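You operate a simulated robot arm through the tools that you are given. There is no shell and no other tool. Be economical: measure what you need, move in short steps, check, and stop when the job is done.

You are at the controls of a simulated robot arm. One attempt, no reset.

JOB
Take the pipe unit off test and stick the warning label on it.
Fine: stop in, key off, label pressed down on its patch, yellow tag on top.

Only the result counts: the job must be done as asked and must still hold three seconds after the hand-in. Knocking over, shifting, dropping, spilling or breaking anything else fails it.

ROBOT AND FRAMES
A 7-joint arm with a two-finger parallel gripper on a trunk, on a base that drives. Base frame: it is fixed to the floor where the robot stands at the start and does not move with it; the origin is under the middle of the robot, x ahead of it, y to its left, z up; the surface under the hand at the start is at about z = 76. Lengths are in cm, angles in rad, forces in N, time in s.
With the tool pointing down near the work surface it reaches from about 10 to 96 cm from the robot's upright axis, wherever it stands. Its first joint turns from -2.897 to 2.897 rad. Places, roughly: green tag [100, 50, 75]; label patch [90, -10, 110]; pipe unit key switch [70, 0, 100]; pipe unit stop [70, 0, 110]; pipe unit top [80, 0, 110]; tool unit key switch [90, 20, 100]. Payload 1.57 kg.
The TCP is the grasp point between the finger pads, 3 cm short of the fingertips. In the tool frame z runs along the fingers and y along their closing line. The gripper opens to 11 cm. The fingers are 2.4 cm wide and 1.2 cm thick; the gripper's body (4.8 by 11.2 cm) begins 7.8 cm behind the TCP.
Orientation is that of the tool frame in the base frame, as a unit quaternion [x, y, z, w]. With the fingers straight down and closing along the base's y, the tool's x points along the base's -x, its y along +y and its z along -z.

CONTROLS
- The arm moves only by the tool send_rows. Its arguments are lists of equal length, an entry for each row: "delta_pos": the shift along the tool's x, y, z in units of 300 mm (1.0 is 300 mm), a list of three; "turn": the turn, a rotation vector about the tool's x, y, z in units of 60 degrees (1.0 is 60 degrees), a list of three; "jaw": the closure in counts, from 0 (fully open) to 255 (shut). In form: {"delta_pos": [[dx, dy, dz], ...], "turn": [[wx, wy, wz], ...], "jaw": [jaw, ...]}. A call has 1 to 20 rows; each row is the pose to reach, as a shift and turn from the pose commanded when the call began, along the tool's axes at that moment. A call with a number of a shift or a turn outside -1 to 1 is refused whole. Rows are played at 5 a second. More than 5 cm and 0.15 rad between two rows, or a gripper value outside its range, and nothing of the call is played. A pose out of reach is approached as far as the arm can. The call stops where the force on the tool passes 40 N (or 10 N more than at its start, if that is more) or the arm is blocked; 0.2 s more then pass. The fingers move at their own pace (about 10.8 cm/s each) and stop on an object; they squeeze with about 39 N. The grip force told is the motor's: it shows also when the fingers shut on nothing. Time passes only in rows, and 0.2 s behind the last, so rows that repeat a pose let the fingers close. The reply holds the time, the measured pose of the TCP, the force on the tool along the base axes, the opening and the grip force, in the units named above and with some noise, with the torque about the TCP (base axes, N m) and any sound that the robot's microphone picked up.
- Cameras (640 x 400 px; columns grow to the right, rows downward): "scene" is now at [50.96, 16.62, 148.68]; the picture's right is [-0.38, -0.93, 0.00], its down [-0.54, 0.22, -0.81] and it looks along [0.75, -0.30, -0.58] (base axes); focal length 214 px, centre (320, 200). "wrist" rides on the gripper at [7, 1.6, -14.1] in the tool frame; the picture's right is [-0.23, 0.97, 0.00], its down [-0.86, -0.20, -0.48] and it looks along [-0.47, -0.11, 0.88] (tool axes); focal length 222 px, centre (320, 200). There is no depth. A picture from a camera that has moved, and an enlarged one, comes with that camera's place and axes in the base frame and with its lens.
- snapshot(camera): a new picture of that camera. No time passes.
- slide_trunk(by): slides the trunk up (or, below 0, down) by that many cm; the arm and the scene camera ride with it, the base frame stays. It gives what a move gives, with no picture.
- roll_base(legs): drives the robot by 1 to 6 legs, each [ahead, left, turn to the left] in cm, cm and rad, along the robot's own axes; the way and the turn of a leg run together, so that a leg with both is an arc; at most 150 cm and 3.142 rad a leg. The arm and the cameras ride along, it lands a little off, and it stops where it bumps. It gives what a move gives.
- aim_head(pan, tilt): turns the head with the scene camera to pan (to the left, within 1.798 rad either way) and tilt (down, from -0.506 to 1.204), counted from straight ahead of the robot. It gives what a move gives.
- zoom(camera, box): a new picture of the part [left, top, right, bottom] of that camera's present view, enlarged. No time passes.
- job_done(): hands the job in; it is judged then, once.

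Go step by step. Nothing tells you exact positions but the pictures and the camera data: compare them with the known pose of the tool, close in by small moves and look again before you grip or let go. The budget is 120 turns and 82 pictures, counting those below and the enlarged ones. Unless the task says otherwise, let go and move clear before handing in, and close with one line.

The tools are called after "Emit:" by a JSON object that holds its "method" and its "body". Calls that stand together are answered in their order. send_rows: Moves the arm, as the interface text tells. Its arguments: {"type":"object","properties":{"delta_pos":{"type":"array","items":{"type":"array","items":{"type":"number"}}},"turn":{"type":"array","items":{"type":"array","items":{"type":"number"}}},"jaw":{"type":"array","items":{"type":"number"}}},"required":["delta_pos","turn","jaw"]} The other tools are called the same way: slide_trunk (by) slides the trunk up or down; roll_base (legs) drives the base; aim_head (pan, tilt) turns the head that bears the scene camera; snapshot (camera) takes a picture; zoom (camera, box) takes an enlarged picture of a part of a camera's view; job_done () hands the job in.

At the start:

```text
clock: 0.0
eef_pos: [69.29, -4.04, 134.1]
tcp_rot: [0.0, 1.0, 0.0, 0.0]
contact_force: [0.4, -0.5, 0.0]
wrist_torque: [0.01, -0.01, 0.04]
opening: 10.99
gripper_force: 0.1
trunk travel left (down, up): [-52.5, 8.5]
robot x, y, heading: [-0.11, 0.01, -0.001]
head pan, tilt: [-0.386, 0.623]
```

scene: 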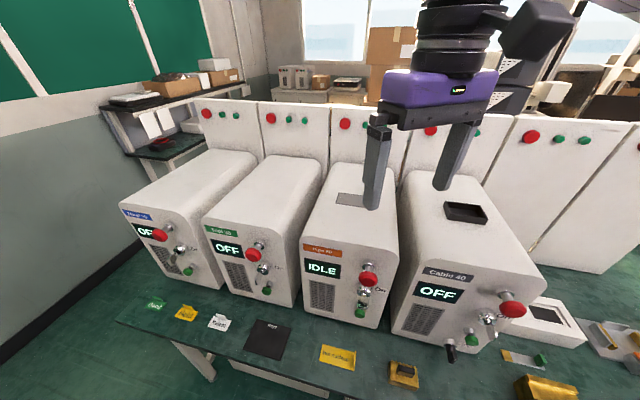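
wrist: 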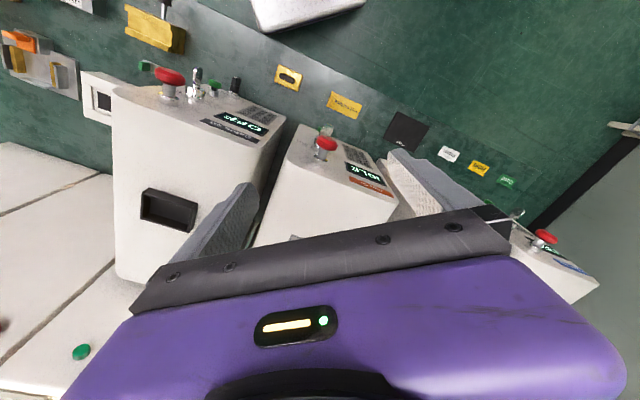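

I see four units with labels; the third (orange, IDLE) looks like the pipe unit. I zoom in to read the labels and the items on the table.

Emit:
{"method": "zoom", "body": {"camera": "scene", "box": [280, 220, 440, 320]}}

Emit:
{"method": "zoom", "body": {"camera": "scene", "box": [120, 280, 360, 400]}}

Emit:
{"method": "zoom", "body": {"camera": "scene", "box": [360, 260, 640, 400]}}

```text
4.00 times, centred on (360, 270) of scene
camera zoom: at [50.96, 16.62, 148.68], right [-0.38, -0.93, 0.0], down [-0.54, 0.22, -0.81], along [0.75, -0.3, -0.58], focal length 858 px, centre (160, -80)
```

zoom: 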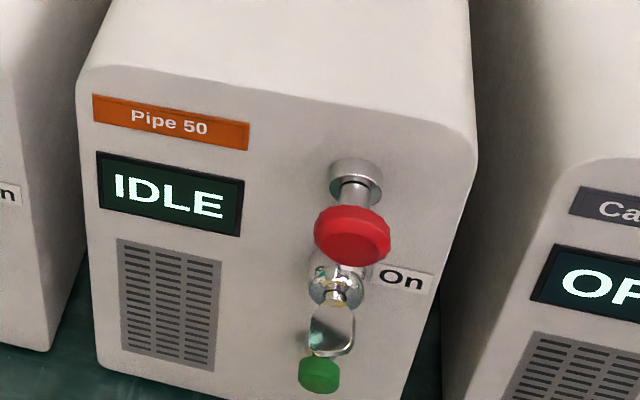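

```text
2.67 times, centred on (240, 340) of scene
camera zoom: at [50.96, 16.62, 148.68], right [-0.38, -0.93, 0.0], down [-0.54, 0.22, -0.81], along [0.75, -0.3, -0.58], focal length 572 px, centre (533, -173)
```

zoom: 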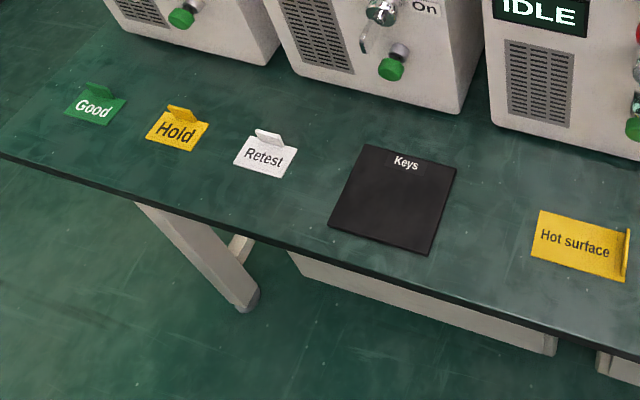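

```text
2.29 times, centred on (500, 330) of scene
camera zoom: at [50.96, 16.62, 148.68], right [-0.38, -0.93, 0.0], down [-0.54, 0.22, -0.81], along [0.75, -0.3, -0.58], focal length 490 px, centre (-91, -97)
```

zoom: 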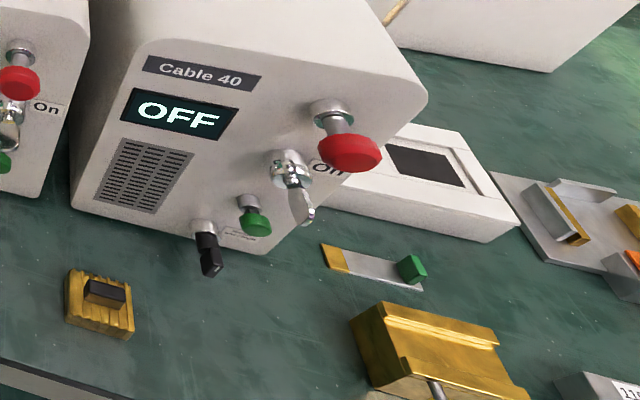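

The third unit is "Pipe 50". Next I compare its key and stop with those of the units that are off, and look at the patch on top.

Emit:
{"method": "zoom", "body": {"camera": "scene", "box": [228, 230, 308, 310]}}

Emit:
{"method": "zoom", "body": {"camera": "scene", "box": [340, 250, 400, 330]}}

Emit:
{"method": "zoom", "body": {"camera": "wrist", "box": [260, 60, 540, 240]}}

```text
5.00 times, centred on (268, 270) of scene
camera zoom: at [50.96, 16.62, 148.68], right [-0.38, -0.93, 0.0], down [-0.54, 0.22, -0.81], along [0.75, -0.3, -0.58], focal length 1072 px, centre (580, -150)
```

zoom: 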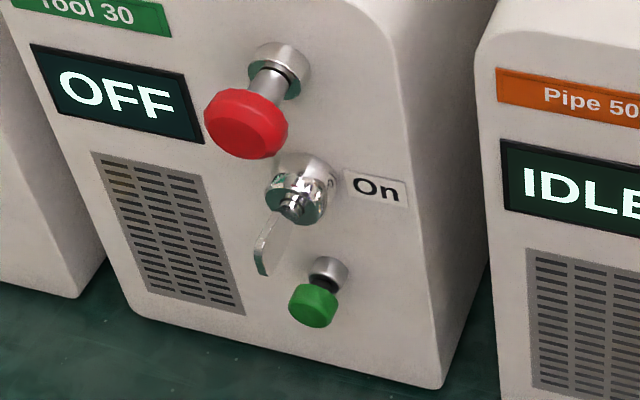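

```text
5.00 times, centred on (370, 290) of scene
camera zoom: at [50.96, 16.62, 148.68], right [-0.38, -0.93, 0.0], down [-0.54, 0.22, -0.81], along [0.75, -0.3, -0.58], focal length 1072 px, centre (70, -250)
```

zoom: 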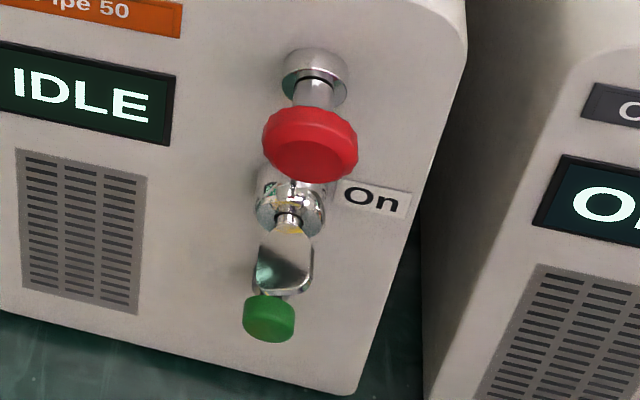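

```text
2.22 times, centred on (400, 150) of wrist
camera zoom: at [62.42, -2.28, 148.2], right [0.23, 0.97, 0.0], down [0.86, -0.2, 0.48], along [0.47, -0.11, -0.88], focal length 494 px, centre (142, 311)
```

zoom: 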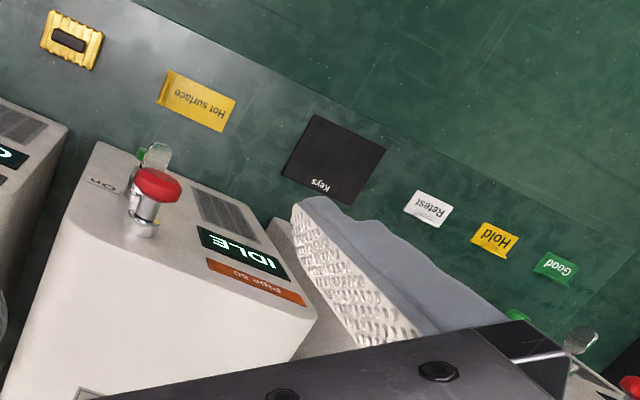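

The key turns off at vertical (Tool 30 shows it); Pipe's is horizontal. The front faces about (-0.81, 0.58). I bring the tool back, yaw it to face the front, then pitch it horizontal.

Emit:
{"method": "send_rows", "body": {"delta_pos": [[0.082, 0.069, 0], [0.164, 0.137, 0], [0.246, 0.206, 0], [0.328, 0.274, 0], [0.41, 0.343, 0]], "turn": [[0, 0, 0.118], [0, 0, 0.237], [0, 0, 0.355], [0, 0, 0.474], [0, 0, 0.592]], "jaw": [255, 255, 255, 255, 255]}}

```text
clock: 1.2
eef_pos: [57.09, 6.46, 134.15]
tcp_rot: [0.306, 0.952, 0.0, 0.0]
contact_force: [0.8, 0.1, 1.0]
wrist_torque: [0.03, 0.02, 0.01]
opening: 0.0
gripper_force: 21.3
trunk travel left (down, up): [-52.5, 8.5]
robot x, y, heading: [-0.12, -0.46, 0.0]
head pan, tilt: [-0.386, 0.623]
```

Emit:
{"method": "send_rows", "body": {"delta_pos": [[0, 0, 0], [0, 0, 0], [0, 0, 0], [0, 0, 0], [0, 0, 0], [0, 0, 0], [0, 0, 0], [0, 0, 0], [0, 0, 0], [0, 0, 0], [0, 0, 0], [0, 0, 0]], "turn": [[0, -0.125, 0], [0, -0.25, 0], [0, -0.375, 0], [0, -0.5, 0], [0, -0.625, 0], [0, -0.75, 0], [0, -0.875, 0], [0, -1.0, 0], [0, -1.0, 0], [0, -1.0, 0], [0, -1.0, 0], [0, -1.0, 0]], "jaw": [255, 255, 255, 255, 255, 255, 255, 255, 255, 255, 255, 255]}}

Emit:
{"method": "send_rows", "body": {"delta_pos": [[0, 0, 0], [0, 0, 0], [0, 0, 0], [0, 0, 0]], "turn": [[0, -0.125, 0], [0, -0.25, 0], [0, -0.375, 0], [0, -0.5, 0]], "jaw": [255, 255, 255, 255]}}

Emit:
{"method": "snapshot", "body": {"camera": "wrist"}}

Emit:
{"method": "snapshot", "body": {"camera": "scene"}}

```text
clock: 1.6
eef_pos: [57.27, 6.14, 134.16]
tcp_rot: [0.311, 0.948, -0.021, 0.062]
contact_force: [1.5, 0.0, 0.5]
wrist_torque: [0.02, 0.16, -0.08]
opening: 0.0
gripper_force: 21.2
trunk travel left (down, up): [-52.5, 8.5]
robot x, y, heading: [0.01, -0.27, -0.002]
head pan, tilt: [-0.386, 0.623]
stopped in row 2: the force on the tool passed its limit at 75 N (the readings are from after the stop); the commanded pose is now the measured one
```

```text
clock: 2.0
eef_pos: [57.53, 5.87, 134.12]
tcp_rot: [0.315, 0.944, -0.032, 0.094]
contact_force: [0.5, 0.2, -0.6]
wrist_torque: [0.0, 0.01, -0.03]
opening: 0.0
gripper_force: 21.3
trunk travel left (down, up): [-52.5, 8.5]
robot x, y, heading: [0.12, 0.09, 0.003]
head pan, tilt: [-0.386, 0.623]
stopped in row 1: the force on the tool passed its limit at 54 N (the readings are from after the stop); the commanded pose is now the measured one
```

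```text
73 pictures are left
camera wrist: at [50.93, 13.09, 146.5], right [0.76, 0.64, 0.04], down [0.47, -0.6, 0.64], along [0.44, -0.47, -0.77], focal length 222 px, centre (320, 200)
```

wrist: 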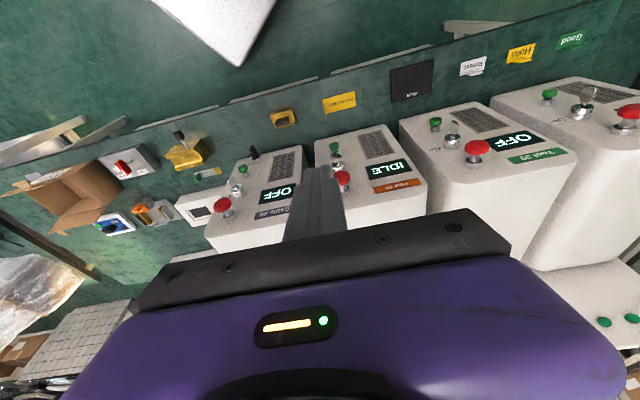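

```text
72 pictures are left
camera scene: at [50.97, 16.62, 148.67], right [-0.38, -0.93, 0.0], down [-0.54, 0.22, -0.81], along [0.75, -0.3, -0.58], focal length 214 px, centre (320, 200)
```

scene: 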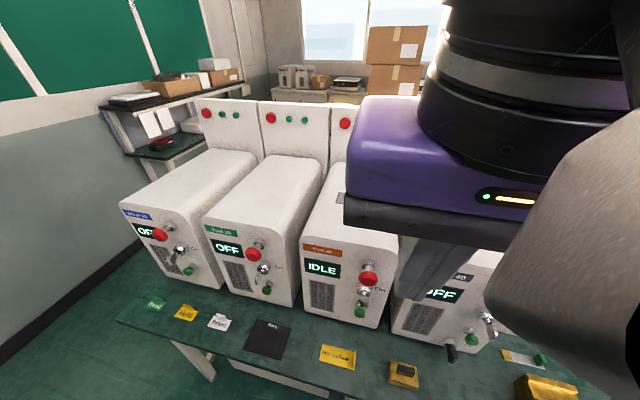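

The wrist bumped something high near the head; I lower the tool first and pitch lower down.

Emit:
{"method": "send_rows", "body": {"delta_pos": [[0.03, 0, 0.144], [0.06, 0, 0.288], [0.09, 0, 0.432], [0.12, 0, 0.576], [0.147, 0, 0.72]], "turn": [[0, 0, 0], [0, 0, 0], [0, 0, 0], [0, 0, 0], [0, 0, 0]], "jaw": [255, 255, 255, 255, 255]}}

Emit:
{"method": "send_rows", "body": {"delta_pos": [[0, 0, 0], [0, 0, 0], [0, 0, 0], [0, 0, 0]], "turn": [[0, -0.125, 0], [0, -0.25, 0], [0, -0.375, 0], [0, -0.5, 0]], "jaw": [255, 255, 255, 255]}}

```text
clock: 3.2
eef_pos: [61.07, 7.32, 112.26]
tcp_rot: [0.315, 0.944, -0.034, 0.093]
contact_force: [0.3, -0.1, 0.0]
wrist_torque: [0.05, -0.02, 0.02]
opening: 0.0
gripper_force: 21.1
out of reach, approached as far as the arm can: row 3, 4, 5
trunk travel left (down, up): [-52.5, 8.5]
robot x, y, heading: [-0.08, 0.07, -0.004]
head pan, tilt: [-0.386, 0.623]
```

```text
clock: 4.2
eef_pos: [63.47, 9.74, 111.81]
tcp_rot: [0.296, 0.887, -0.114, 0.336]
contact_force: [0.8, -0.9, -0.3]
wrist_torque: [0.04, -0.04, 0.03]
opening: 0.0
gripper_force: 21.1
out of reach, approached as far as the arm can: row 1, 2, 3, 4
trunk travel left (down, up): [-52.5, 8.5]
robot x, y, heading: [-0.02, 0.15, 0.005]
head pan, tilt: [-0.386, 0.623]
```

The arm is too folded here, so I back the base off a bit, away along the unit's facing direction.

Emit:
{"method": "roll_base", "body": {"legs": [[-18, 10, 0]]}}

Emit:
{"method": "send_rows", "body": {"delta_pos": [[0, 0, 0], [0, 0, 0], [0, 0, 0], [0, 0, 0]], "turn": [[0, -0.125, 0], [0, -0.25, 0], [0, -0.375, 0], [0, -0.5, 0]], "jaw": [255, 255, 255, 255]}}

Emit:
{"method": "snapshot", "body": {"camera": "scene"}}

```text
clock: 5.8
eef_pos: [45.5, 19.96, 111.64]
tcp_rot: [0.296, 0.887, -0.115, 0.335]
contact_force: [0.1, 0.7, -0.2]
wrist_torque: [0.0, 0.01, 0.01]
opening: 0.01
gripper_force: 20.8
trunk travel left (down, up): [-52.5, 8.5]
robot x, y, heading: [-18.55, 10.32, -0.001]
head pan, tilt: [-0.386, 0.623]
```

```text
clock: 6.8
eef_pos: [53.7, 21.12, 114.35]
tcp_rot: [0.254, 0.773, -0.19, 0.549]
contact_force: [0.7, 0.1, -0.3]
wrist_torque: [-0.03, 0.0, -0.03]
opening: 0.02
gripper_force: 21.2
out of reach, approached as far as the arm can: row 2, 3, 4
trunk travel left (down, up): [-52.5, 8.5]
robot x, y, heading: [-18.09, 10.07, -0.001]
head pan, tilt: [-0.386, 0.623]
```

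```text
71 pictures are left
camera scene: at [32.86, 26.69, 148.69], right [-0.37, -0.93, 0.0], down [-0.54, 0.22, -0.81], along [0.75, -0.3, -0.58], focal length 214 px, centre (320, 200)
```

scene: 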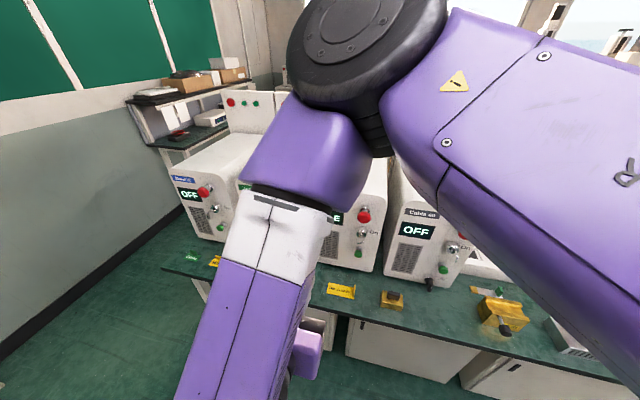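

Emit:
{"method": "send_rows", "body": {"delta_pos": [[-0.007, -0.058, 0.124], [-0.015, -0.117, 0.248], [-0.022, -0.175, 0.372], [-0.03, -0.234, 0.496], [-0.037, -0.292, 0.62]], "turn": [[0, -0.063, 0], [0, -0.126, 0], [0, -0.189, 0], [0, -0.252, 0], [0, -0.315, 0]], "jaw": [255, 255, 255, 255, 255]}}

Emit:
{"method": "snapshot", "body": {"camera": "wrist"}}

Emit:
{"method": "snapshot", "body": {"camera": "scene"}}

```text
clock: 8.0
eef_pos: [68.27, 2.64, 110.98]
tcp_rot: [0.222, 0.673, -0.224, 0.669]
contact_force: [0.7, 1.9, 1.7]
wrist_torque: [0.01, 0.07, -0.09]
opening: 0.0
gripper_force: 21.3
out of reach, approached as far as the arm can: row 1, 2, 3, 4, 5
trunk travel left (down, up): [-52.5, 8.5]
robot x, y, heading: [-18.14, 9.9, 0.004]
head pan, tilt: [-0.386, 0.623]
```

```text
70 pictures are left
camera wrist: at [57.93, 12.31, 104.01], right [0.58, 0.78, 0.22], down [-0.5, 0.13, 0.86], along [0.64, -0.61, 0.46], focal length 222 px, centre (320, 200)
```

wrist: 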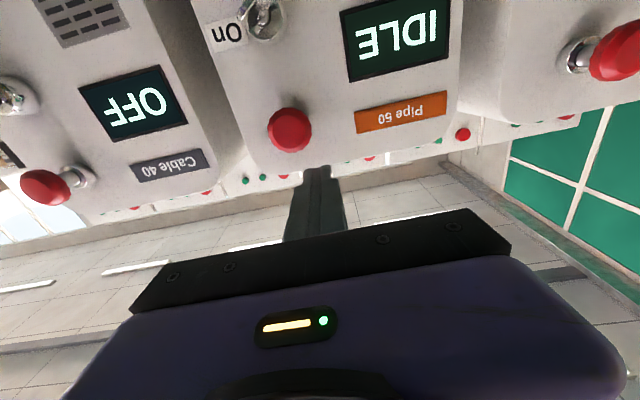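

```text
69 pictures are left
camera scene: at [32.73, 27.04, 148.71], right [-0.37, -0.93, 0.0], down [-0.54, 0.22, -0.81], along [0.75, -0.3, -0.58], focal length 214 px, centre (320, 200)
```

scene: 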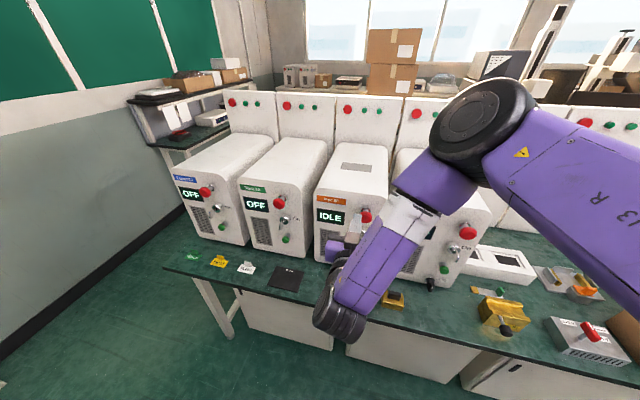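

The tool is now level in front of the unit; the stop is at about (73.3, -3.85, 107). I lower the trunk by 4 and check what a zero move gives.

Emit:
{"method": "slide_trunk", "body": {"by": -4}}

Emit:
{"method": "send_rows", "body": {"delta_pos": [[0, 0, 0]], "turn": [[0, 0, 0]], "jaw": [255]}}

```text
clock: 8.9
eef_pos: [68.32, 2.14, 107.0]
tcp_rot: [0.223, 0.674, -0.225, 0.668]
contact_force: [0.4, -0.3, 0.3]
wrist_torque: [-0.03, 0.01, 0.02]
opening: 0.0
gripper_force: 21.3
trunk travel left (down, up): [-48.5, 12.5]
robot x, y, heading: [-18.15, 9.77, -0.002]
head pan, tilt: [-0.386, 0.623]
```

```text
clock: 9.3
eef_pos: [68.29, 2.04, 106.91]
tcp_rot: [0.223, 0.673, -0.225, 0.668]
contact_force: [-0.5, 0.3, 0.4]
wrist_torque: [0.0, -0.02, 0.0]
opening: 0.01
gripper_force: 21.2
trunk travel left (down, up): [-48.5, 12.5]
robot x, y, heading: [-18.44, 10.39, 0.001]
head pan, tilt: [-0.386, 0.623]
```

Emit:
{"method": "send_rows", "body": {"delta_pos": [[0, -0.062, 0.03], [0, -0.062, 0.06]], "turn": [[0, 0, 0], [0, 0, 0]], "jaw": [255, 255]}}

Emit:
{"method": "snapshot", "body": {"camera": "wrist"}}

Emit:
{"method": "zoom", "body": {"camera": "scene", "box": [300, 170, 420, 280]}}

```text
clock: 9.9
eef_pos: [68.72, -0.41, 107.01]
tcp_rot: [0.223, 0.674, -0.225, 0.668]
contact_force: [-0.9, 1.1, 0.4]
wrist_torque: [0.0, 0.02, 0.02]
opening: 0.0
gripper_force: 21.1
trunk travel left (down, up): [-48.5, 12.5]
robot x, y, heading: [-18.31, 9.77, -0.002]
head pan, tilt: [-0.386, 0.623]
```

```text
68 pictures are left
camera wrist: at [58.32, 9.46, 99.94], right [0.59, 0.78, 0.22], down [-0.49, 0.13, 0.86], along [0.64, -0.61, 0.46], focal length 222 px, centre (320, 200)
```

wrist: 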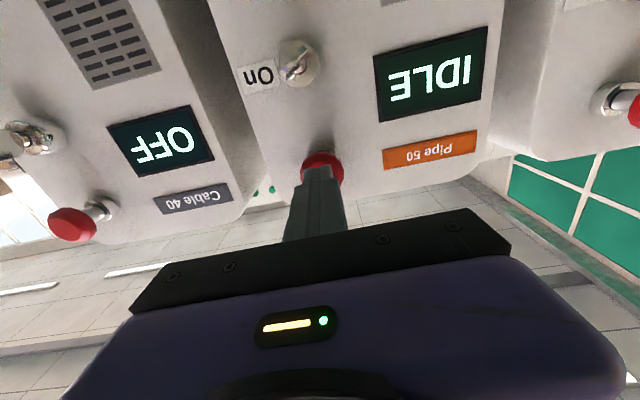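

```text
3.64 times, centred on (360, 225) of scene
camera zoom: at [32.84, 26.79, 144.68], right [-0.37, -0.93, 0.0], down [-0.54, 0.22, -0.81], along [0.75, -0.3, -0.58], focal length 780 px, centre (174, 109)
```

zoom: 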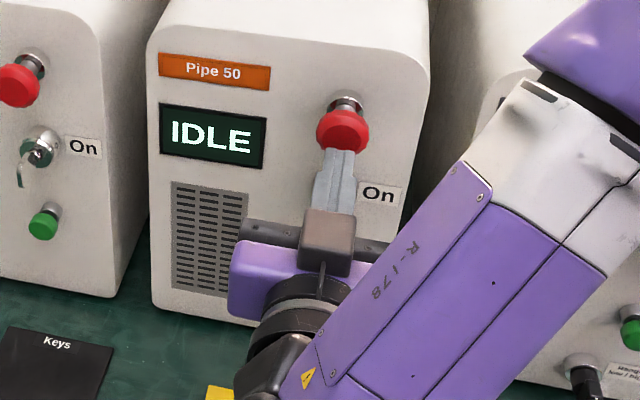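

Aligned with the stop. I push slowly forward.

Emit:
{"method": "send_rows", "body": {"delta_pos": [[0, 0, 0.02], [0, 0, 0.04], [0, 0, 0.055], [0, 0, 0.07], [0, 0, 0.08], [0, 0, 0.09], [0, 0, 0.1], [0, 0, 0.11], [0, 0, 0.12]], "turn": [[0, 0, 0], [0, 0, 0], [0, 0, 0], [0, 0, 0], [0, 0, 0], [0, 0, 0], [0, 0, 0], [0, 0, 0], [0, 0, 0]], "jaw": [255, 255, 255, 255, 255, 255, 255, 255, 255]}}

Emit:
{"method": "zoom", "body": {"camera": "scene", "box": [300, 170, 420, 280]}}

```text
clock: 11.3
eef_pos: [70.35, -1.71, 106.94]
tcp_rot: [0.222, 0.675, -0.223, 0.668]
contact_force: [-20.7, 8.3, 6.8]
wrist_torque: [-0.2, -0.42, -0.1]
opening: 0.0
gripper_force: 21.3
trunk travel left (down, up): [-48.5, 12.5]
robot x, y, heading: [-18.17, 10.07, 0.003]
head pan, tilt: [-0.386, 0.623]
stopped in row 6: the force on the tool passed its limit at 44 N (the readings are from after the stop); the commanded pose is now the measured one
```

```text
3.64 times, centred on (360, 225) of scene
camera zoom: at [32.66, 26.84, 144.74], right [-0.37, -0.93, 0.0], down [-0.54, 0.22, -0.81], along [0.75, -0.3, -0.58], focal length 780 px, centre (174, 109)
```

zoom: 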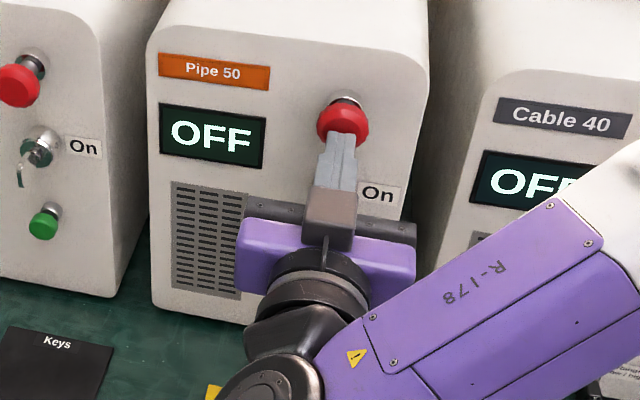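

The display now reads OFF. I back off and check that the stop stays in and look at the key.

Emit:
{"method": "send_rows", "body": {"delta_pos": [[0, 0, -0.1], [0, 0, -0.2], [0, 0, -0.3]], "turn": [[0, 0, 0], [0, 0, 0], [0, 0, 0]], "jaw": [255, 150, 100]}}

Emit:
{"method": "snapshot", "body": {"camera": "wrist"}}

Emit:
{"method": "zoom", "body": {"camera": "scene", "box": [300, 170, 420, 280]}}

```text
clock: 12.1
eef_pos: [63.36, 3.52, 107.0]
tcp_rot: [0.222, 0.675, -0.224, 0.667]
contact_force: [0.5, 0.0, 0.2]
wrist_torque: [0.0, -0.03, 0.04]
opening: 6.69
gripper_force: 0.0
trunk travel left (down, up): [-48.5, 12.5]
robot x, y, heading: [-18.26, 10.19, -0.0]
head pan, tilt: [-0.386, 0.623]
```

```text
65 pictures are left
camera wrist: at [53.04, 13.41, 99.96], right [0.59, 0.78, 0.22], down [-0.49, 0.13, 0.86], along [0.64, -0.61, 0.46], focal length 222 px, centre (320, 200)
```

wrist: 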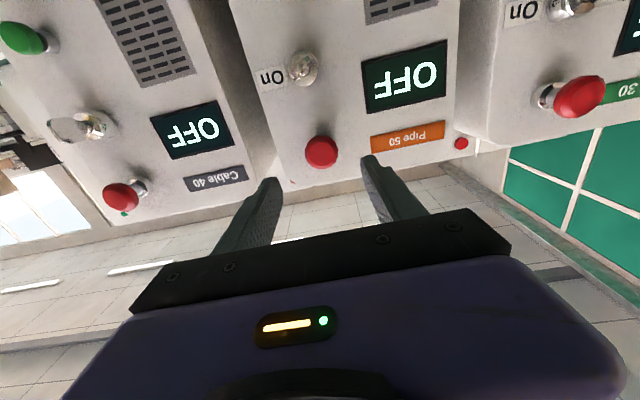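

```text
3.64 times, centred on (360, 225) of scene
camera zoom: at [32.83, 26.75, 144.69], right [-0.37, -0.93, 0.0], down [-0.54, 0.22, -0.81], along [0.75, -0.3, -0.58], focal length 780 px, centre (174, 109)
```

zoom: 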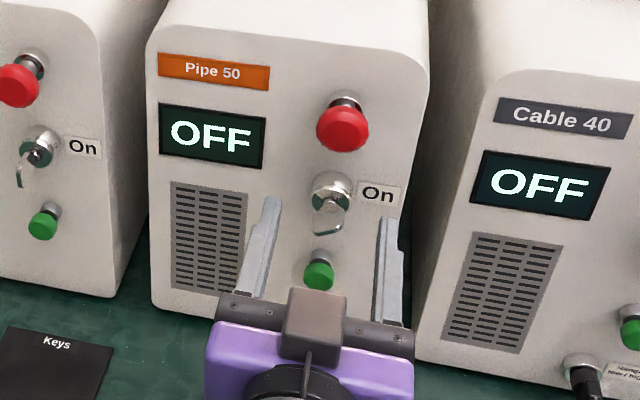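

Emit:
{"method": "zoom", "body": {"camera": "wrist", "box": [250, 30, 350, 100]}}

Emit:
{"method": "zoom", "body": {"camera": "scene", "box": [340, 190, 380, 230]}}

```text
5.71 times, centred on (300, 65) of wrist
camera zoom: at [53.04, 13.41, 99.96], right [0.59, 0.78, 0.22], down [-0.49, 0.13, 0.86], along [0.64, -0.61, 0.46], focal length 1269 px, centre (434, 971)
```

zoom: 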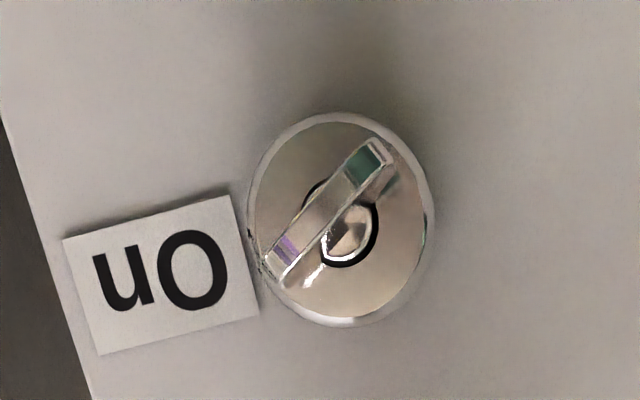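

```text
10.00 times, centred on (360, 210) of scene
camera zoom: at [32.83, 26.75, 144.69], right [-0.37, -0.93, 0.0], down [-0.54, 0.22, -0.81], along [0.75, -0.3, -0.58], focal length 2145 px, centre (-80, 100)
```

zoom: 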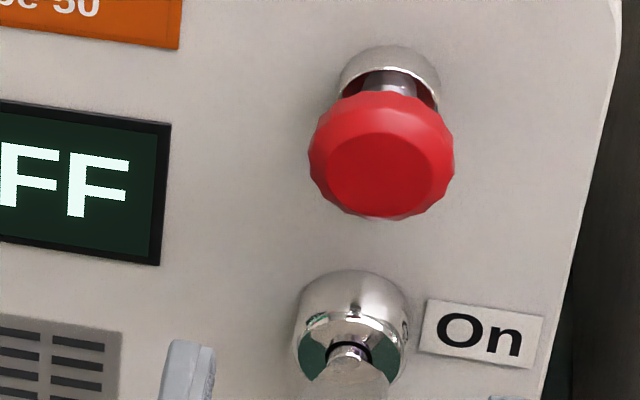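

Emit:
{"method": "zoom", "body": {"camera": "wrist", "box": [30, 90, 130, 160]}}

Emit:
{"method": "zoom", "body": {"camera": "wrist", "box": [500, 0, 600, 70]}}

Emit:
{"method": "zoom", "body": {"camera": "scene", "box": [340, 200, 390, 250]}}

```text
5.71 times, centred on (80, 125) of wrist
camera zoom: at [53.04, 13.41, 99.96], right [0.59, 0.78, 0.22], down [-0.49, 0.13, 0.86], along [0.64, -0.61, 0.46], focal length 1269 px, centre (1691, 629)
```

zoom: 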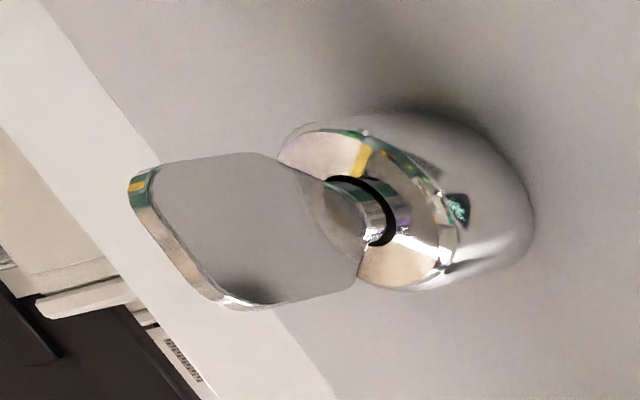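

```text
5.71 times, centred on (550, 35) of wrist
camera zoom: at [53.04, 13.41, 99.96], right [0.59, 0.78, 0.22], down [-0.49, 0.13, 0.86], along [0.64, -0.61, 0.46], focal length 1269 px, centre (-994, 1143)
```

zoom: 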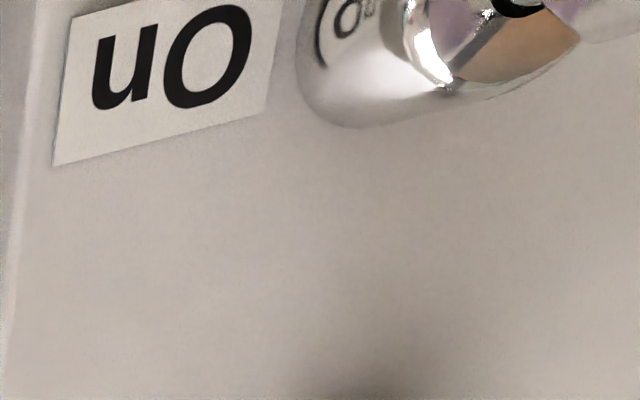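

```text
8.00 times, centred on (365, 225) of scene
camera zoom: at [32.83, 26.75, 144.69], right [-0.37, -0.93, 0.0], down [-0.54, 0.22, -0.81], along [0.75, -0.3, -0.58], focal length 1716 px, centre (-40, 0)
```

zoom: 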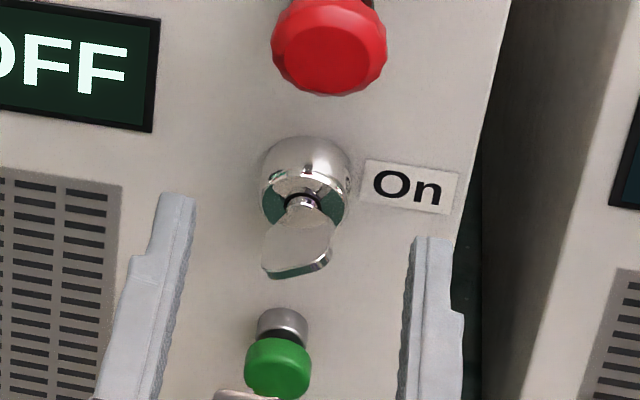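

Off is a vertical blade; Pipe's key leans about 59° clockwise toward On, its blade tip at about (71.8, -2.65, 98.3). I lower by the trunk and roll the fingers to straddle the blade.

Emit:
{"method": "slide_trunk", "body": {"by": -8.7}}

Emit:
{"method": "send_rows", "body": {"delta_pos": [[0, 0, 0], [0, 0, 0], [0, 0, 0], [0, 0, 0], [0, 0, 0], [0, 0, 0], [0, 0, 0], [0, 0, 0]], "turn": [[0, 0, 0.123], [0, 0, 0.246], [0, 0, 0.369], [0, 0, 0.492], [0, 0, 0.615], [0, 0, 0.738], [0, 0, 0.861], [0, 0, 0.983]], "jaw": [150, 150, 150, 150, 150, 150, 150, 150]}}

Emit:
{"method": "snapshot", "body": {"camera": "wrist"}}

Emit:
{"method": "snapshot", "body": {"camera": "scene"}}

```text
clock: 13.3
eef_pos: [63.28, 3.71, 98.1]
tcp_rot: [0.223, 0.675, -0.224, 0.667]
contact_force: [-0.2, 0.7, 0.5]
wrist_torque: [0.0, 0.02, 0.05]
opening: 6.69
gripper_force: 0.0
trunk travel left (down, up): [-39.8, 21.2]
robot x, y, heading: [-18.09, 9.56, 0.004]
head pan, tilt: [-0.386, 0.623]
```

```text
clock: 15.1
eef_pos: [63.39, 3.62, 98.1]
tcp_rot: [0.526, 0.476, 0.135, 0.691]
contact_force: [0.2, 0.2, -0.4]
wrist_torque: [0.04, 0.01, -0.03]
opening: 4.52
gripper_force: 0.1
trunk travel left (down, up): [-39.8, 21.2]
robot x, y, heading: [-17.93, 10.19, 0.005]
head pan, tilt: [-0.386, 0.623]
```

```text
58 pictures are left
camera wrist: at [56.2, 17.58, 95.99], right [0.19, 0.24, 0.95], down [-0.88, -0.38, 0.28], along [0.43, -0.89, 0.14], focal length 222 px, centre (320, 200)
```

wrist: 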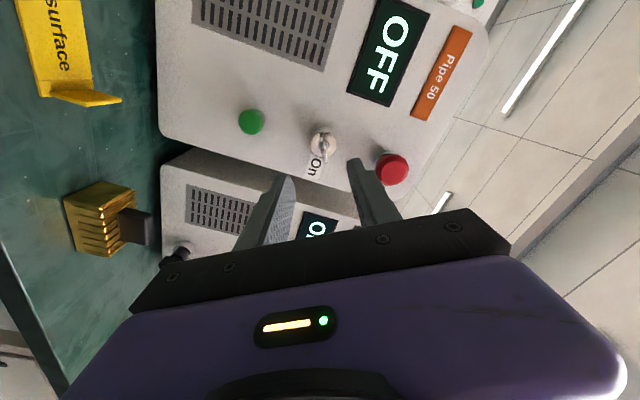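

```text
57 pictures are left
camera scene: at [32.81, 26.78, 135.99], right [-0.37, -0.93, 0.0], down [-0.54, 0.22, -0.81], along [0.75, -0.3, -0.58], focal length 214 px, centre (320, 200)
```

scene: 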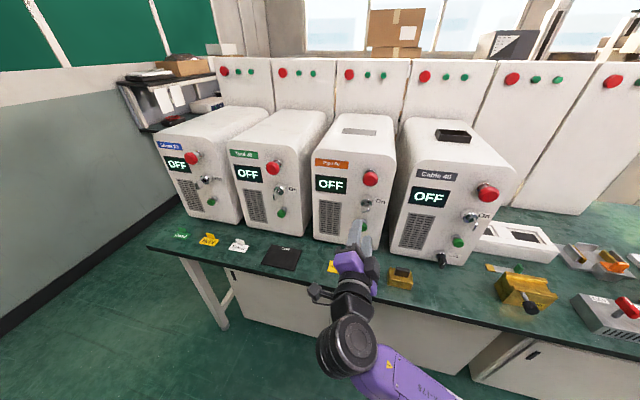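

Emit:
{"method": "zoom", "body": {"camera": "wrist", "box": [260, 110, 420, 210]}}

Emit:
{"method": "zoom", "body": {"camera": "scene", "box": [330, 165, 410, 245]}}

```text
4.00 times, centred on (340, 160) of wrist
camera zoom: at [56.2, 17.58, 95.99], right [0.19, 0.24, 0.95], down [-0.88, -0.38, 0.28], along [0.43, -0.89, 0.14], focal length 888 px, centre (240, 360)
```

zoom: 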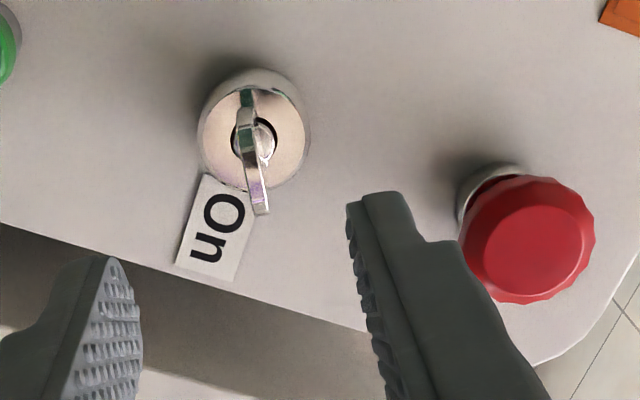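

```text
5.00 times, centred on (370, 205) of scene
camera zoom: at [32.81, 26.78, 135.99], right [-0.37, -0.93, 0.0], down [-0.54, 0.22, -0.81], along [0.75, -0.3, -0.58], focal length 1072 px, centre (70, 175)
```

zoom: 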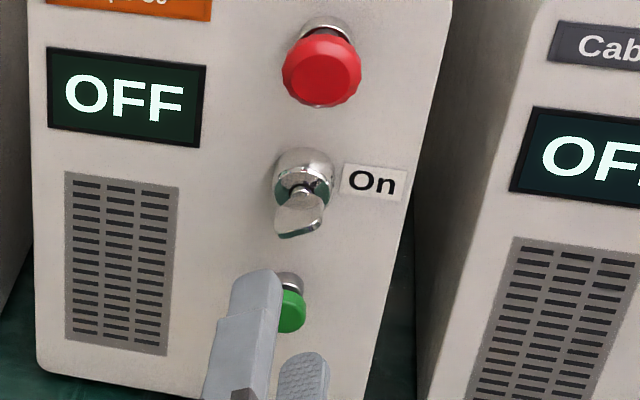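

Aligned within a few mm. I advance so that the fingers straddle the blade, then look.

Emit:
{"method": "send_rows", "body": {"delta_pos": [[0, 0, 0.08], [0, 0, 0.16], [0, 0, 0.22], [0, 0, 0.26], [0, 0, 0.283]], "turn": [[0, 0, 0], [0, 0, 0], [0, 0, 0], [0, 0, 0], [0, 0, 0]], "jaw": [150, 150, 150, 150, 150]}}

Emit:
{"method": "zoom", "body": {"camera": "wrist", "box": [240, 110, 440, 235]}}

Emit:
{"method": "zoom", "body": {"camera": "scene", "box": [330, 165, 410, 245]}}

```text
clock: 16.3
eef_pos: [70.2, -1.52, 97.99]
tcp_rot: [0.525, 0.479, 0.133, 0.691]
contact_force: [0.0, -0.2, 0.5]
wrist_torque: [0.03, 0.01, -0.02]
opening: 4.52
gripper_force: 0.1
trunk travel left (down, up): [-39.8, 21.2]
robot x, y, heading: [-17.82, 10.04, 0.008]
head pan, tilt: [-0.386, 0.623]
```

```text
3.20 times, centred on (340, 172) of wrist
camera zoom: at [62.97, 12.49, 95.82], right [0.2, 0.24, 0.95], down [-0.88, -0.38, 0.28], along [0.43, -0.89, 0.14], focal length 711 px, centre (256, 288)
```

zoom: 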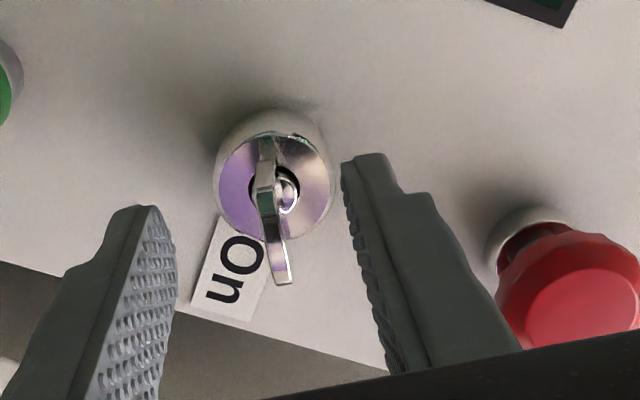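

```text
5.00 times, centred on (370, 205) of scene
camera zoom: at [32.8, 26.78, 135.99], right [-0.37, -0.93, 0.0], down [-0.54, 0.22, -0.81], along [0.75, -0.3, -0.58], focal length 1072 px, centre (70, 175)
```

zoom: 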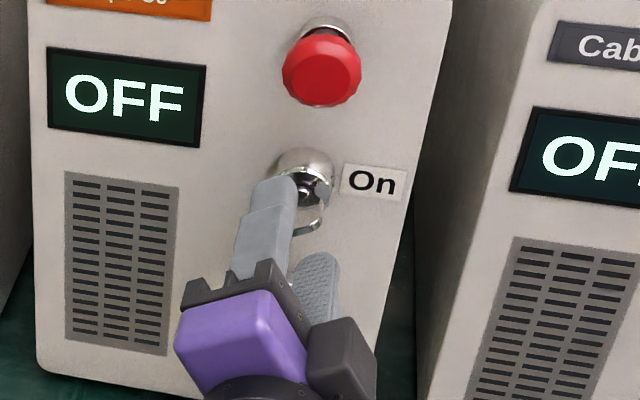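

Emit:
{"method": "send_rows", "body": {"delta_pos": [[0.0086, 0.005, 0.02], [0.0086, 0.005, 0.02], [0.0086, 0.005, 0.02], [0.0086, 0.005, 0.02], [0.0086, 0.005, 0.02]], "turn": [[0, 0, 0], [0, 0, 0], [0, 0, 0], [0, 0, 0], [0, 0, 0]], "jaw": [150, 200, 255, 255, 255]}}

Emit:
{"method": "zoom", "body": {"camera": "wrist", "box": [240, 110, 440, 235]}}

```text
clock: 17.5
eef_pos: [70.73, -1.49, 98.33]
tcp_rot: [0.525, 0.477, 0.135, 0.692]
contact_force: [16.1, 3.3, 18.1]
wrist_torque: [-0.39, -0.39, 0.93]
opening: 0.62
gripper_force: 26.1
trunk travel left (down, up): [-39.8, 21.2]
robot x, y, heading: [-18.17, 10.04, -0.001]
head pan, tilt: [-0.386, 0.623]
```

```text
3.20 times, centred on (340, 172) of wrist
camera zoom: at [63.6, 12.48, 95.97], right [0.19, 0.25, 0.95], down [-0.88, -0.39, 0.28], along [0.43, -0.89, 0.14], focal length 711 px, centre (256, 288)
```

zoom: 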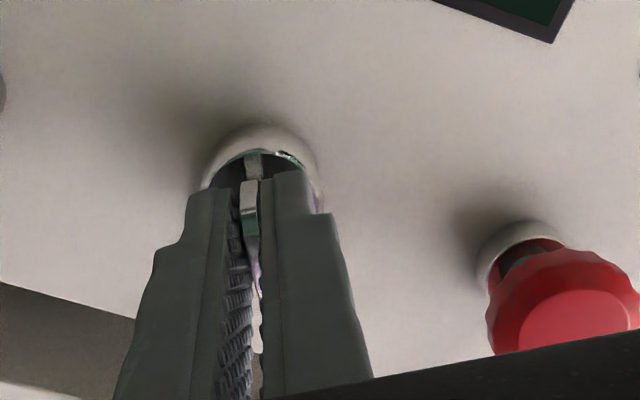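

The blade is gripped. I relieve the side force slightly and see.

Emit:
{"method": "send_rows", "body": {"delta_pos": [[0, 0.005, 0.003], [0, 0.005, 0.003]], "turn": [[0, 0, 0], [0, 0, 0]], "jaw": [255, 255]}}

```text
clock: 18.1
eef_pos: [70.85, -1.4, 98.21]
tcp_rot: [0.525, 0.478, 0.134, 0.691]
contact_force: [-8.8, 11.8, 13.9]
wrist_torque: [-0.63, -0.78, -0.01]
opening: 0.59
gripper_force: 25.8
trunk travel left (down, up): [-39.8, 21.2]
robot x, y, heading: [-18.27, 10.2, -0.0]
head pan, tilt: [-0.386, 0.623]
```

Emit:
{"method": "send_rows", "body": {"delta_pos": [[0, 0.003, -0.003], [0, 0.003, -0.003], [0, 0.003, -0.003], [0, 0.003, -0.003]], "turn": [[0, 0, -0.06], [0, 0, -0.12], [0, 0, -0.18], [0, 0, -0.24]], "jaw": [255, 255, 255, 255]}}

Emit:
{"method": "zoom", "body": {"camera": "wrist", "box": [240, 90, 440, 215]}}

```text
clock: 19.1
eef_pos: [70.72, -1.56, 98.17]
tcp_rot: [0.463, 0.541, 0.044, 0.701]
contact_force: [-16.5, 5.1, -4.6]
wrist_torque: [-0.31, -0.55, -0.03]
opening: 0.64
gripper_force: 26.7
trunk travel left (down, up): [-39.8, 21.2]
robot x, y, heading: [-17.96, 10.12, -0.0]
head pan, tilt: [-0.386, 0.623]
```

```text
3.20 times, centred on (340, 152) of wrist
camera zoom: at [63.17, 11.86, 94.37], right [0.33, 0.42, 0.84], down [-0.82, -0.31, 0.48], along [0.46, -0.85, 0.25], focal length 711 px, centre (256, 352)
```

zoom: 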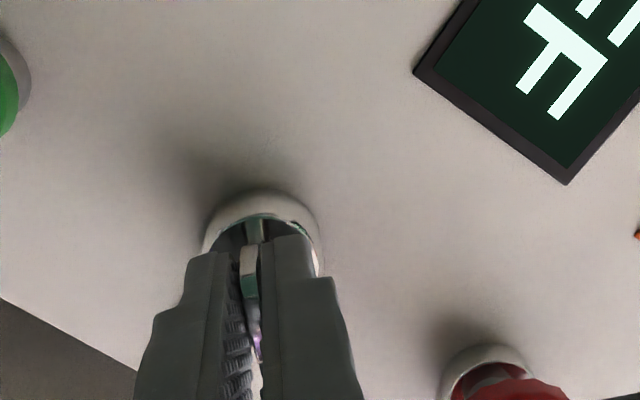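

The key turns with the fingers. I carry on to vertical.

Emit:
{"method": "send_rows", "body": {"delta_pos": [[0, 0, -0.002], [0, 0, -0.002], [0, 0, -0.002], [0, 0, -0.002], [0, 0, -0.002], [0, 0, -0.002], [0, 0, -0.002], [0, 0, -0.002], [0, 0, -0.002], [0, 0, -0.002]], "turn": [[0, 0, -0.075], [0, 0, -0.15], [0, 0, -0.225], [0, 0, -0.3], [0, 0, -0.375], [0, 0, -0.45], [0, 0, -0.525], [0, 0, -0.6], [0, 0, -0.675], [0, 0, -0.75]], "jaw": [255, 255, 255, 255, 255, 255, 255, 255, 255, 255]}}

Emit:
{"method": "zoom", "body": {"camera": "wrist", "box": [240, 60, 440, 185]}}

```text
clock: 21.3
eef_pos: [70.68, -1.88, 98.1]
tcp_rot: [0.225, 0.676, -0.229, 0.663]
contact_force: [-22.5, -23.3, -20.1]
wrist_torque: [0.64, -0.25, -0.01]
opening: 0.63
gripper_force: 25.8
trunk travel left (down, up): [-39.8, 21.2]
robot x, y, heading: [-18.16, 10.09, 0.002]
head pan, tilt: [-0.386, 0.623]
```

```text
3.20 times, centred on (340, 122) of wrist
camera zoom: at [60.38, 8.06, 91.27], right [0.6, 0.77, 0.21], down [-0.48, 0.13, 0.86], along [0.64, -0.62, 0.45], focal length 711 px, centre (256, 448)
```

zoom: 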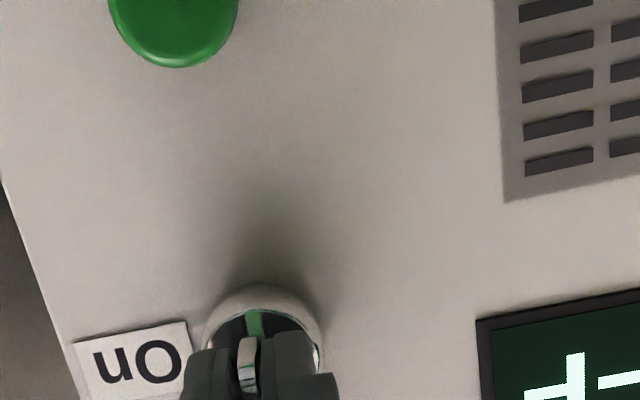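

Emit:
{"method": "send_rows", "body": {"delta_pos": [[0.003, -0.006, 0], [0.003, -0.006, 0], [0.003, -0.006, 0], [0.003, -0.006, 0]], "turn": [[0, 0, 0], [0, 0, 0], [0, 0, -0.03], [0, 0, -0.05]], "jaw": [255, 255, 255, 255]}}

Emit:
{"method": "send_rows", "body": {"delta_pos": [[0, 0, 0], [0, 0, 0], [0, 0, -0.1], [0, 0, -0.2]], "turn": [[0, 0, 0], [0, 0, 0], [0, 0, 0], [0, 0, 0]], "jaw": [170, 150, 150, 150]}}

Emit:
{"method": "snapshot", "body": {"camera": "wrist"}}

Emit:
{"method": "zoom", "body": {"camera": "scene", "box": [330, 165, 410, 245]}}

```text
clock: 22.3
eef_pos: [70.62, -1.82, 98.21]
tcp_rot: [0.204, 0.681, -0.245, 0.659]
contact_force: [-9.4, -22.9, -10.6]
wrist_torque: [0.72, -0.14, 0.14]
opening: 0.71
gripper_force: 26.6
trunk travel left (down, up): [-39.8, 21.2]
robot x, y, heading: [-17.94, 10.06, 0.0]
head pan, tilt: [-0.386, 0.623]
```

```text
clock: 23.3
eef_pos: [65.94, 1.98, 98.22]
tcp_rot: [0.201, 0.682, -0.243, 0.66]
contact_force: [-0.3, -0.4, 0.3]
wrist_torque: [0.0, 0.0, -0.01]
opening: 4.53
gripper_force: 0.2
trunk travel left (down, up): [-39.8, 21.2]
robot x, y, heading: [-18.51, 9.91, 0.005]
head pan, tilt: [-0.386, 0.623]
```

```text
49 pictures are left
camera wrist: at [55.31, 11.47, 91.21], right [0.59, 0.79, 0.16], down [-0.46, 0.17, 0.87], along [0.66, -0.59, 0.46], focal length 222 px, centre (320, 200)
```

wrist: 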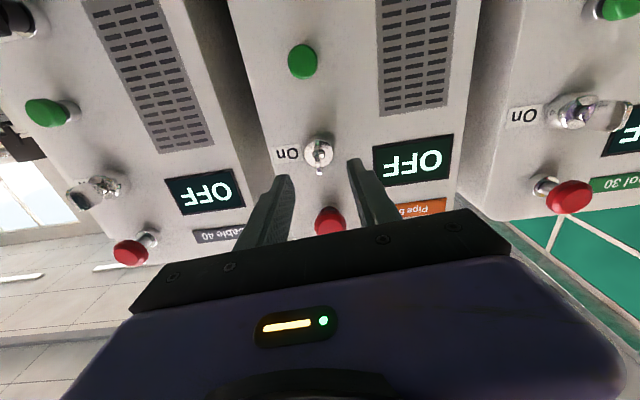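

```text
5.00 times, centred on (370, 205) of scene
camera zoom: at [32.83, 26.76, 135.98], right [-0.37, -0.93, 0.0], down [-0.54, 0.22, -0.81], along [0.75, -0.3, -0.58], focal length 1072 px, centre (70, 175)
```

zoom: 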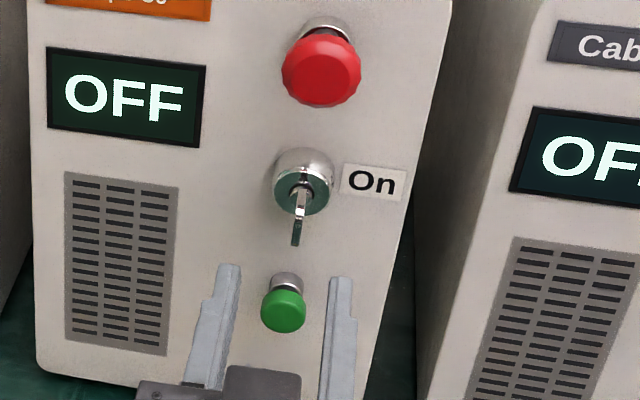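

The key is vertical and the stop in. Now I retreat, raise the trunk and pitch the tool down again to fetch the label.

Emit:
{"method": "send_rows", "body": {"delta_pos": [[0, 0, -0.13], [0, 0, -0.26], [0, 0, -0.4]], "turn": [[0, 0, 0], [0, 0, 0.03], [0, 0, 0.05]], "jaw": [150, 150, 150]}}

Emit:
{"method": "slide_trunk", "body": {"by": 12}}

Emit:
{"method": "send_rows", "body": {"delta_pos": [[0, 0, 0], [0, 0, 0], [0, 0, 0], [0, 0, 0], [0, 0, 0], [0, 0, 0], [0, 0, 0], [0, 0, 0]], "turn": [[0, 0.125, 0], [0, 0.25, 0], [0, 0.375, 0], [0, 0.5, 0], [0, 0.625, 0], [0, 0.75, 0], [0, 0.875, 0], [0, 1.0, 0]], "jaw": [150, 150, 150, 150, 150, 150, 150, 150]}}

Emit:
{"method": "send_rows", "body": {"delta_pos": [[0, 0, 0], [0, 0, 0], [0, 0, 0], [0, 0, 0]], "turn": [[0, 0.125, 0], [0, 0.25, 0], [0, 0.375, 0], [0, 0.5, 0]], "jaw": [150, 150, 150, 150]}}

Emit:
{"method": "snapshot", "body": {"camera": "wrist"}}

Emit:
{"method": "snapshot", "body": {"camera": "scene"}}

```text
clock: 24.1
eef_pos: [56.34, 9.18, 98.28]
tcp_rot: [0.221, 0.675, -0.226, 0.667]
contact_force: [0.4, -0.3, 0.1]
wrist_torque: [0.01, -0.01, 0.0]
opening: 4.55
gripper_force: 0.0
trunk travel left (down, up): [-39.8, 21.2]
robot x, y, heading: [-18.3, 9.8, 0.002]
head pan, tilt: [-0.386, 0.623]
```

```text
clock: 25.6
eef_pos: [56.36, 9.19, 110.35]
tcp_rot: [0.22, 0.676, -0.227, 0.666]
contact_force: [0.0, -0.2, 0.6]
wrist_torque: [-0.05, -0.02, 0.01]
opening: 4.51
gripper_force: 0.1
trunk travel left (down, up): [-51.8, 9.2]
robot x, y, heading: [-18.46, 10.05, 0.006]
head pan, tilt: [-0.386, 0.623]
```

```text
clock: 27.4
eef_pos: [56.28, 9.28, 110.26]
tcp_rot: [0.302, 0.919, -0.086, 0.238]
contact_force: [0.3, -1.2, -0.1]
wrist_torque: [0.02, -0.05, 0.0]
opening: 4.52
gripper_force: 0.1
out of reach, approached as far as the arm can: row 6, 7
trunk travel left (down, up): [-51.8, 9.2]
robot x, y, heading: [-17.92, 9.94, 0.002]
head pan, tilt: [-0.386, 0.623]
```

```text
clock: 28.4
eef_pos: [56.42, 9.38, 110.41]
tcp_rot: [0.315, 0.949, -0.004, -0.006]
contact_force: [0.0, 0.6, 0.0]
wrist_torque: [0.03, 0.02, -0.03]
opening: 4.53
gripper_force: 0.0
trunk travel left (down, up): [-51.8, 9.2]
robot x, y, heading: [-17.95, 10.22, 0.002]
head pan, tilt: [-0.386, 0.623]
```

```text
47 pictures are left
camera wrist: at [52.06, 14.87, 124.41], right [0.76, 0.65, -0.01], down [0.57, -0.67, 0.47], along [0.29, -0.37, -0.88], focal length 222 px, centre (320, 200)
```

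wrist: 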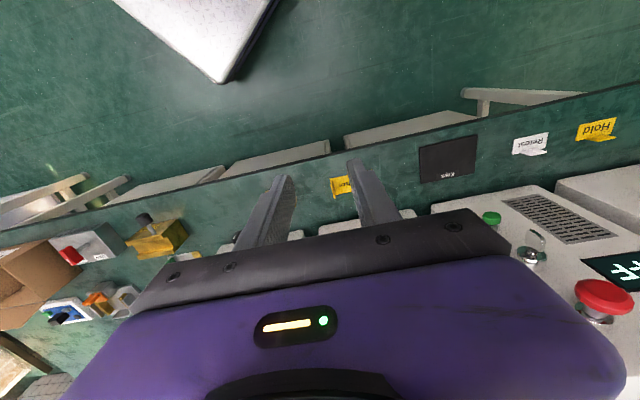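

```text
46 pictures are left
camera scene: at [32.79, 26.82, 147.98], right [-0.37, -0.93, 0.0], down [-0.54, 0.22, -0.81], along [0.75, -0.3, -0.58], focal length 214 px, centre (320, 200)
```

scene: 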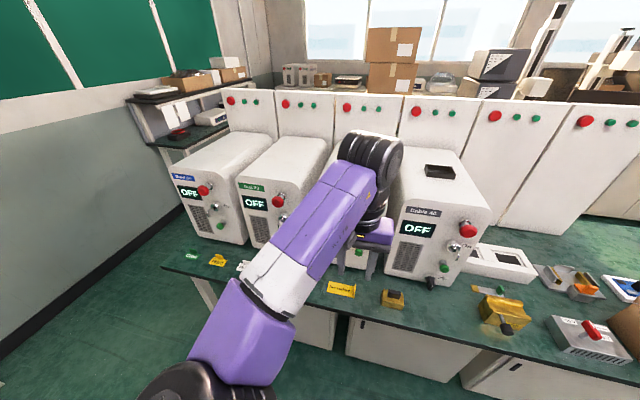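

The label lies at about (71, 3), long side along the row, its tab standing at the right end near (68.4, -0.7). I approach above it with the tool leaning back to keep the wrist clear of key and stop.

Emit:
{"method": "send_rows", "body": {"delta_pos": [[-0.07, -0.006, 0.1], [-0.15, -0.012, 0.2], [-0.23, -0.018, 0.3], [-0.3, -0.024, 0.4], [-0.38, -0.03, 0.5], [-0.46, -0.037, 0.6]], "turn": [[0, -0.056, 0], [0, -0.111, 0], [0, -0.167, 0], [0, -0.223, 0], [0, -0.28, 0], [0, -0.334, 0]], "jaw": [150, 150, 150, 150, 150, 150]}}

Emit:
{"method": "snapshot", "body": {"camera": "wrist"}}

Emit:
{"method": "snapshot", "body": {"camera": "scene"}}

```text
clock: 29.8
eef_pos: [66.61, 0.07, 92.28]
tcp_rot: [0.31, 0.936, -0.058, 0.158]
contact_force: [0.3, 0.2, -0.4]
wrist_torque: [-0.03, 0.01, 0.04]
opening: 4.54
gripper_force: 0.1
trunk travel left (down, up): [-51.8, 9.2]
robot x, y, heading: [-18.02, 10.12, -0.002]
head pan, tilt: [-0.386, 0.623]
```

```text
45 pictures are left
camera wrist: at [58.59, 8.26, 103.12], right [0.75, 0.65, 0.06], down [0.4, -0.54, 0.74], along [0.52, -0.53, -0.67], focal length 222 px, centre (320, 200)
```

wrist: 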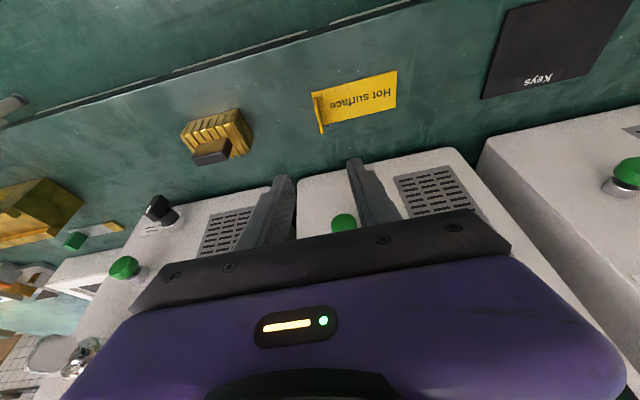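

```text
44 pictures are left
camera scene: at [32.79, 26.83, 147.99], right [-0.37, -0.93, 0.0], down [-0.54, 0.22, -0.81], along [0.75, -0.3, -0.58], focal length 214 px, centre (320, 200)
```

scene: 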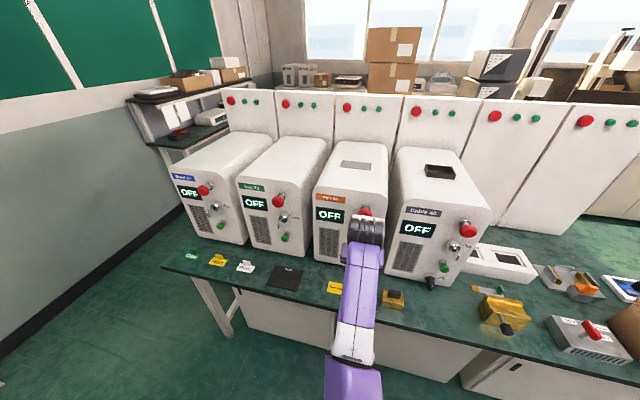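

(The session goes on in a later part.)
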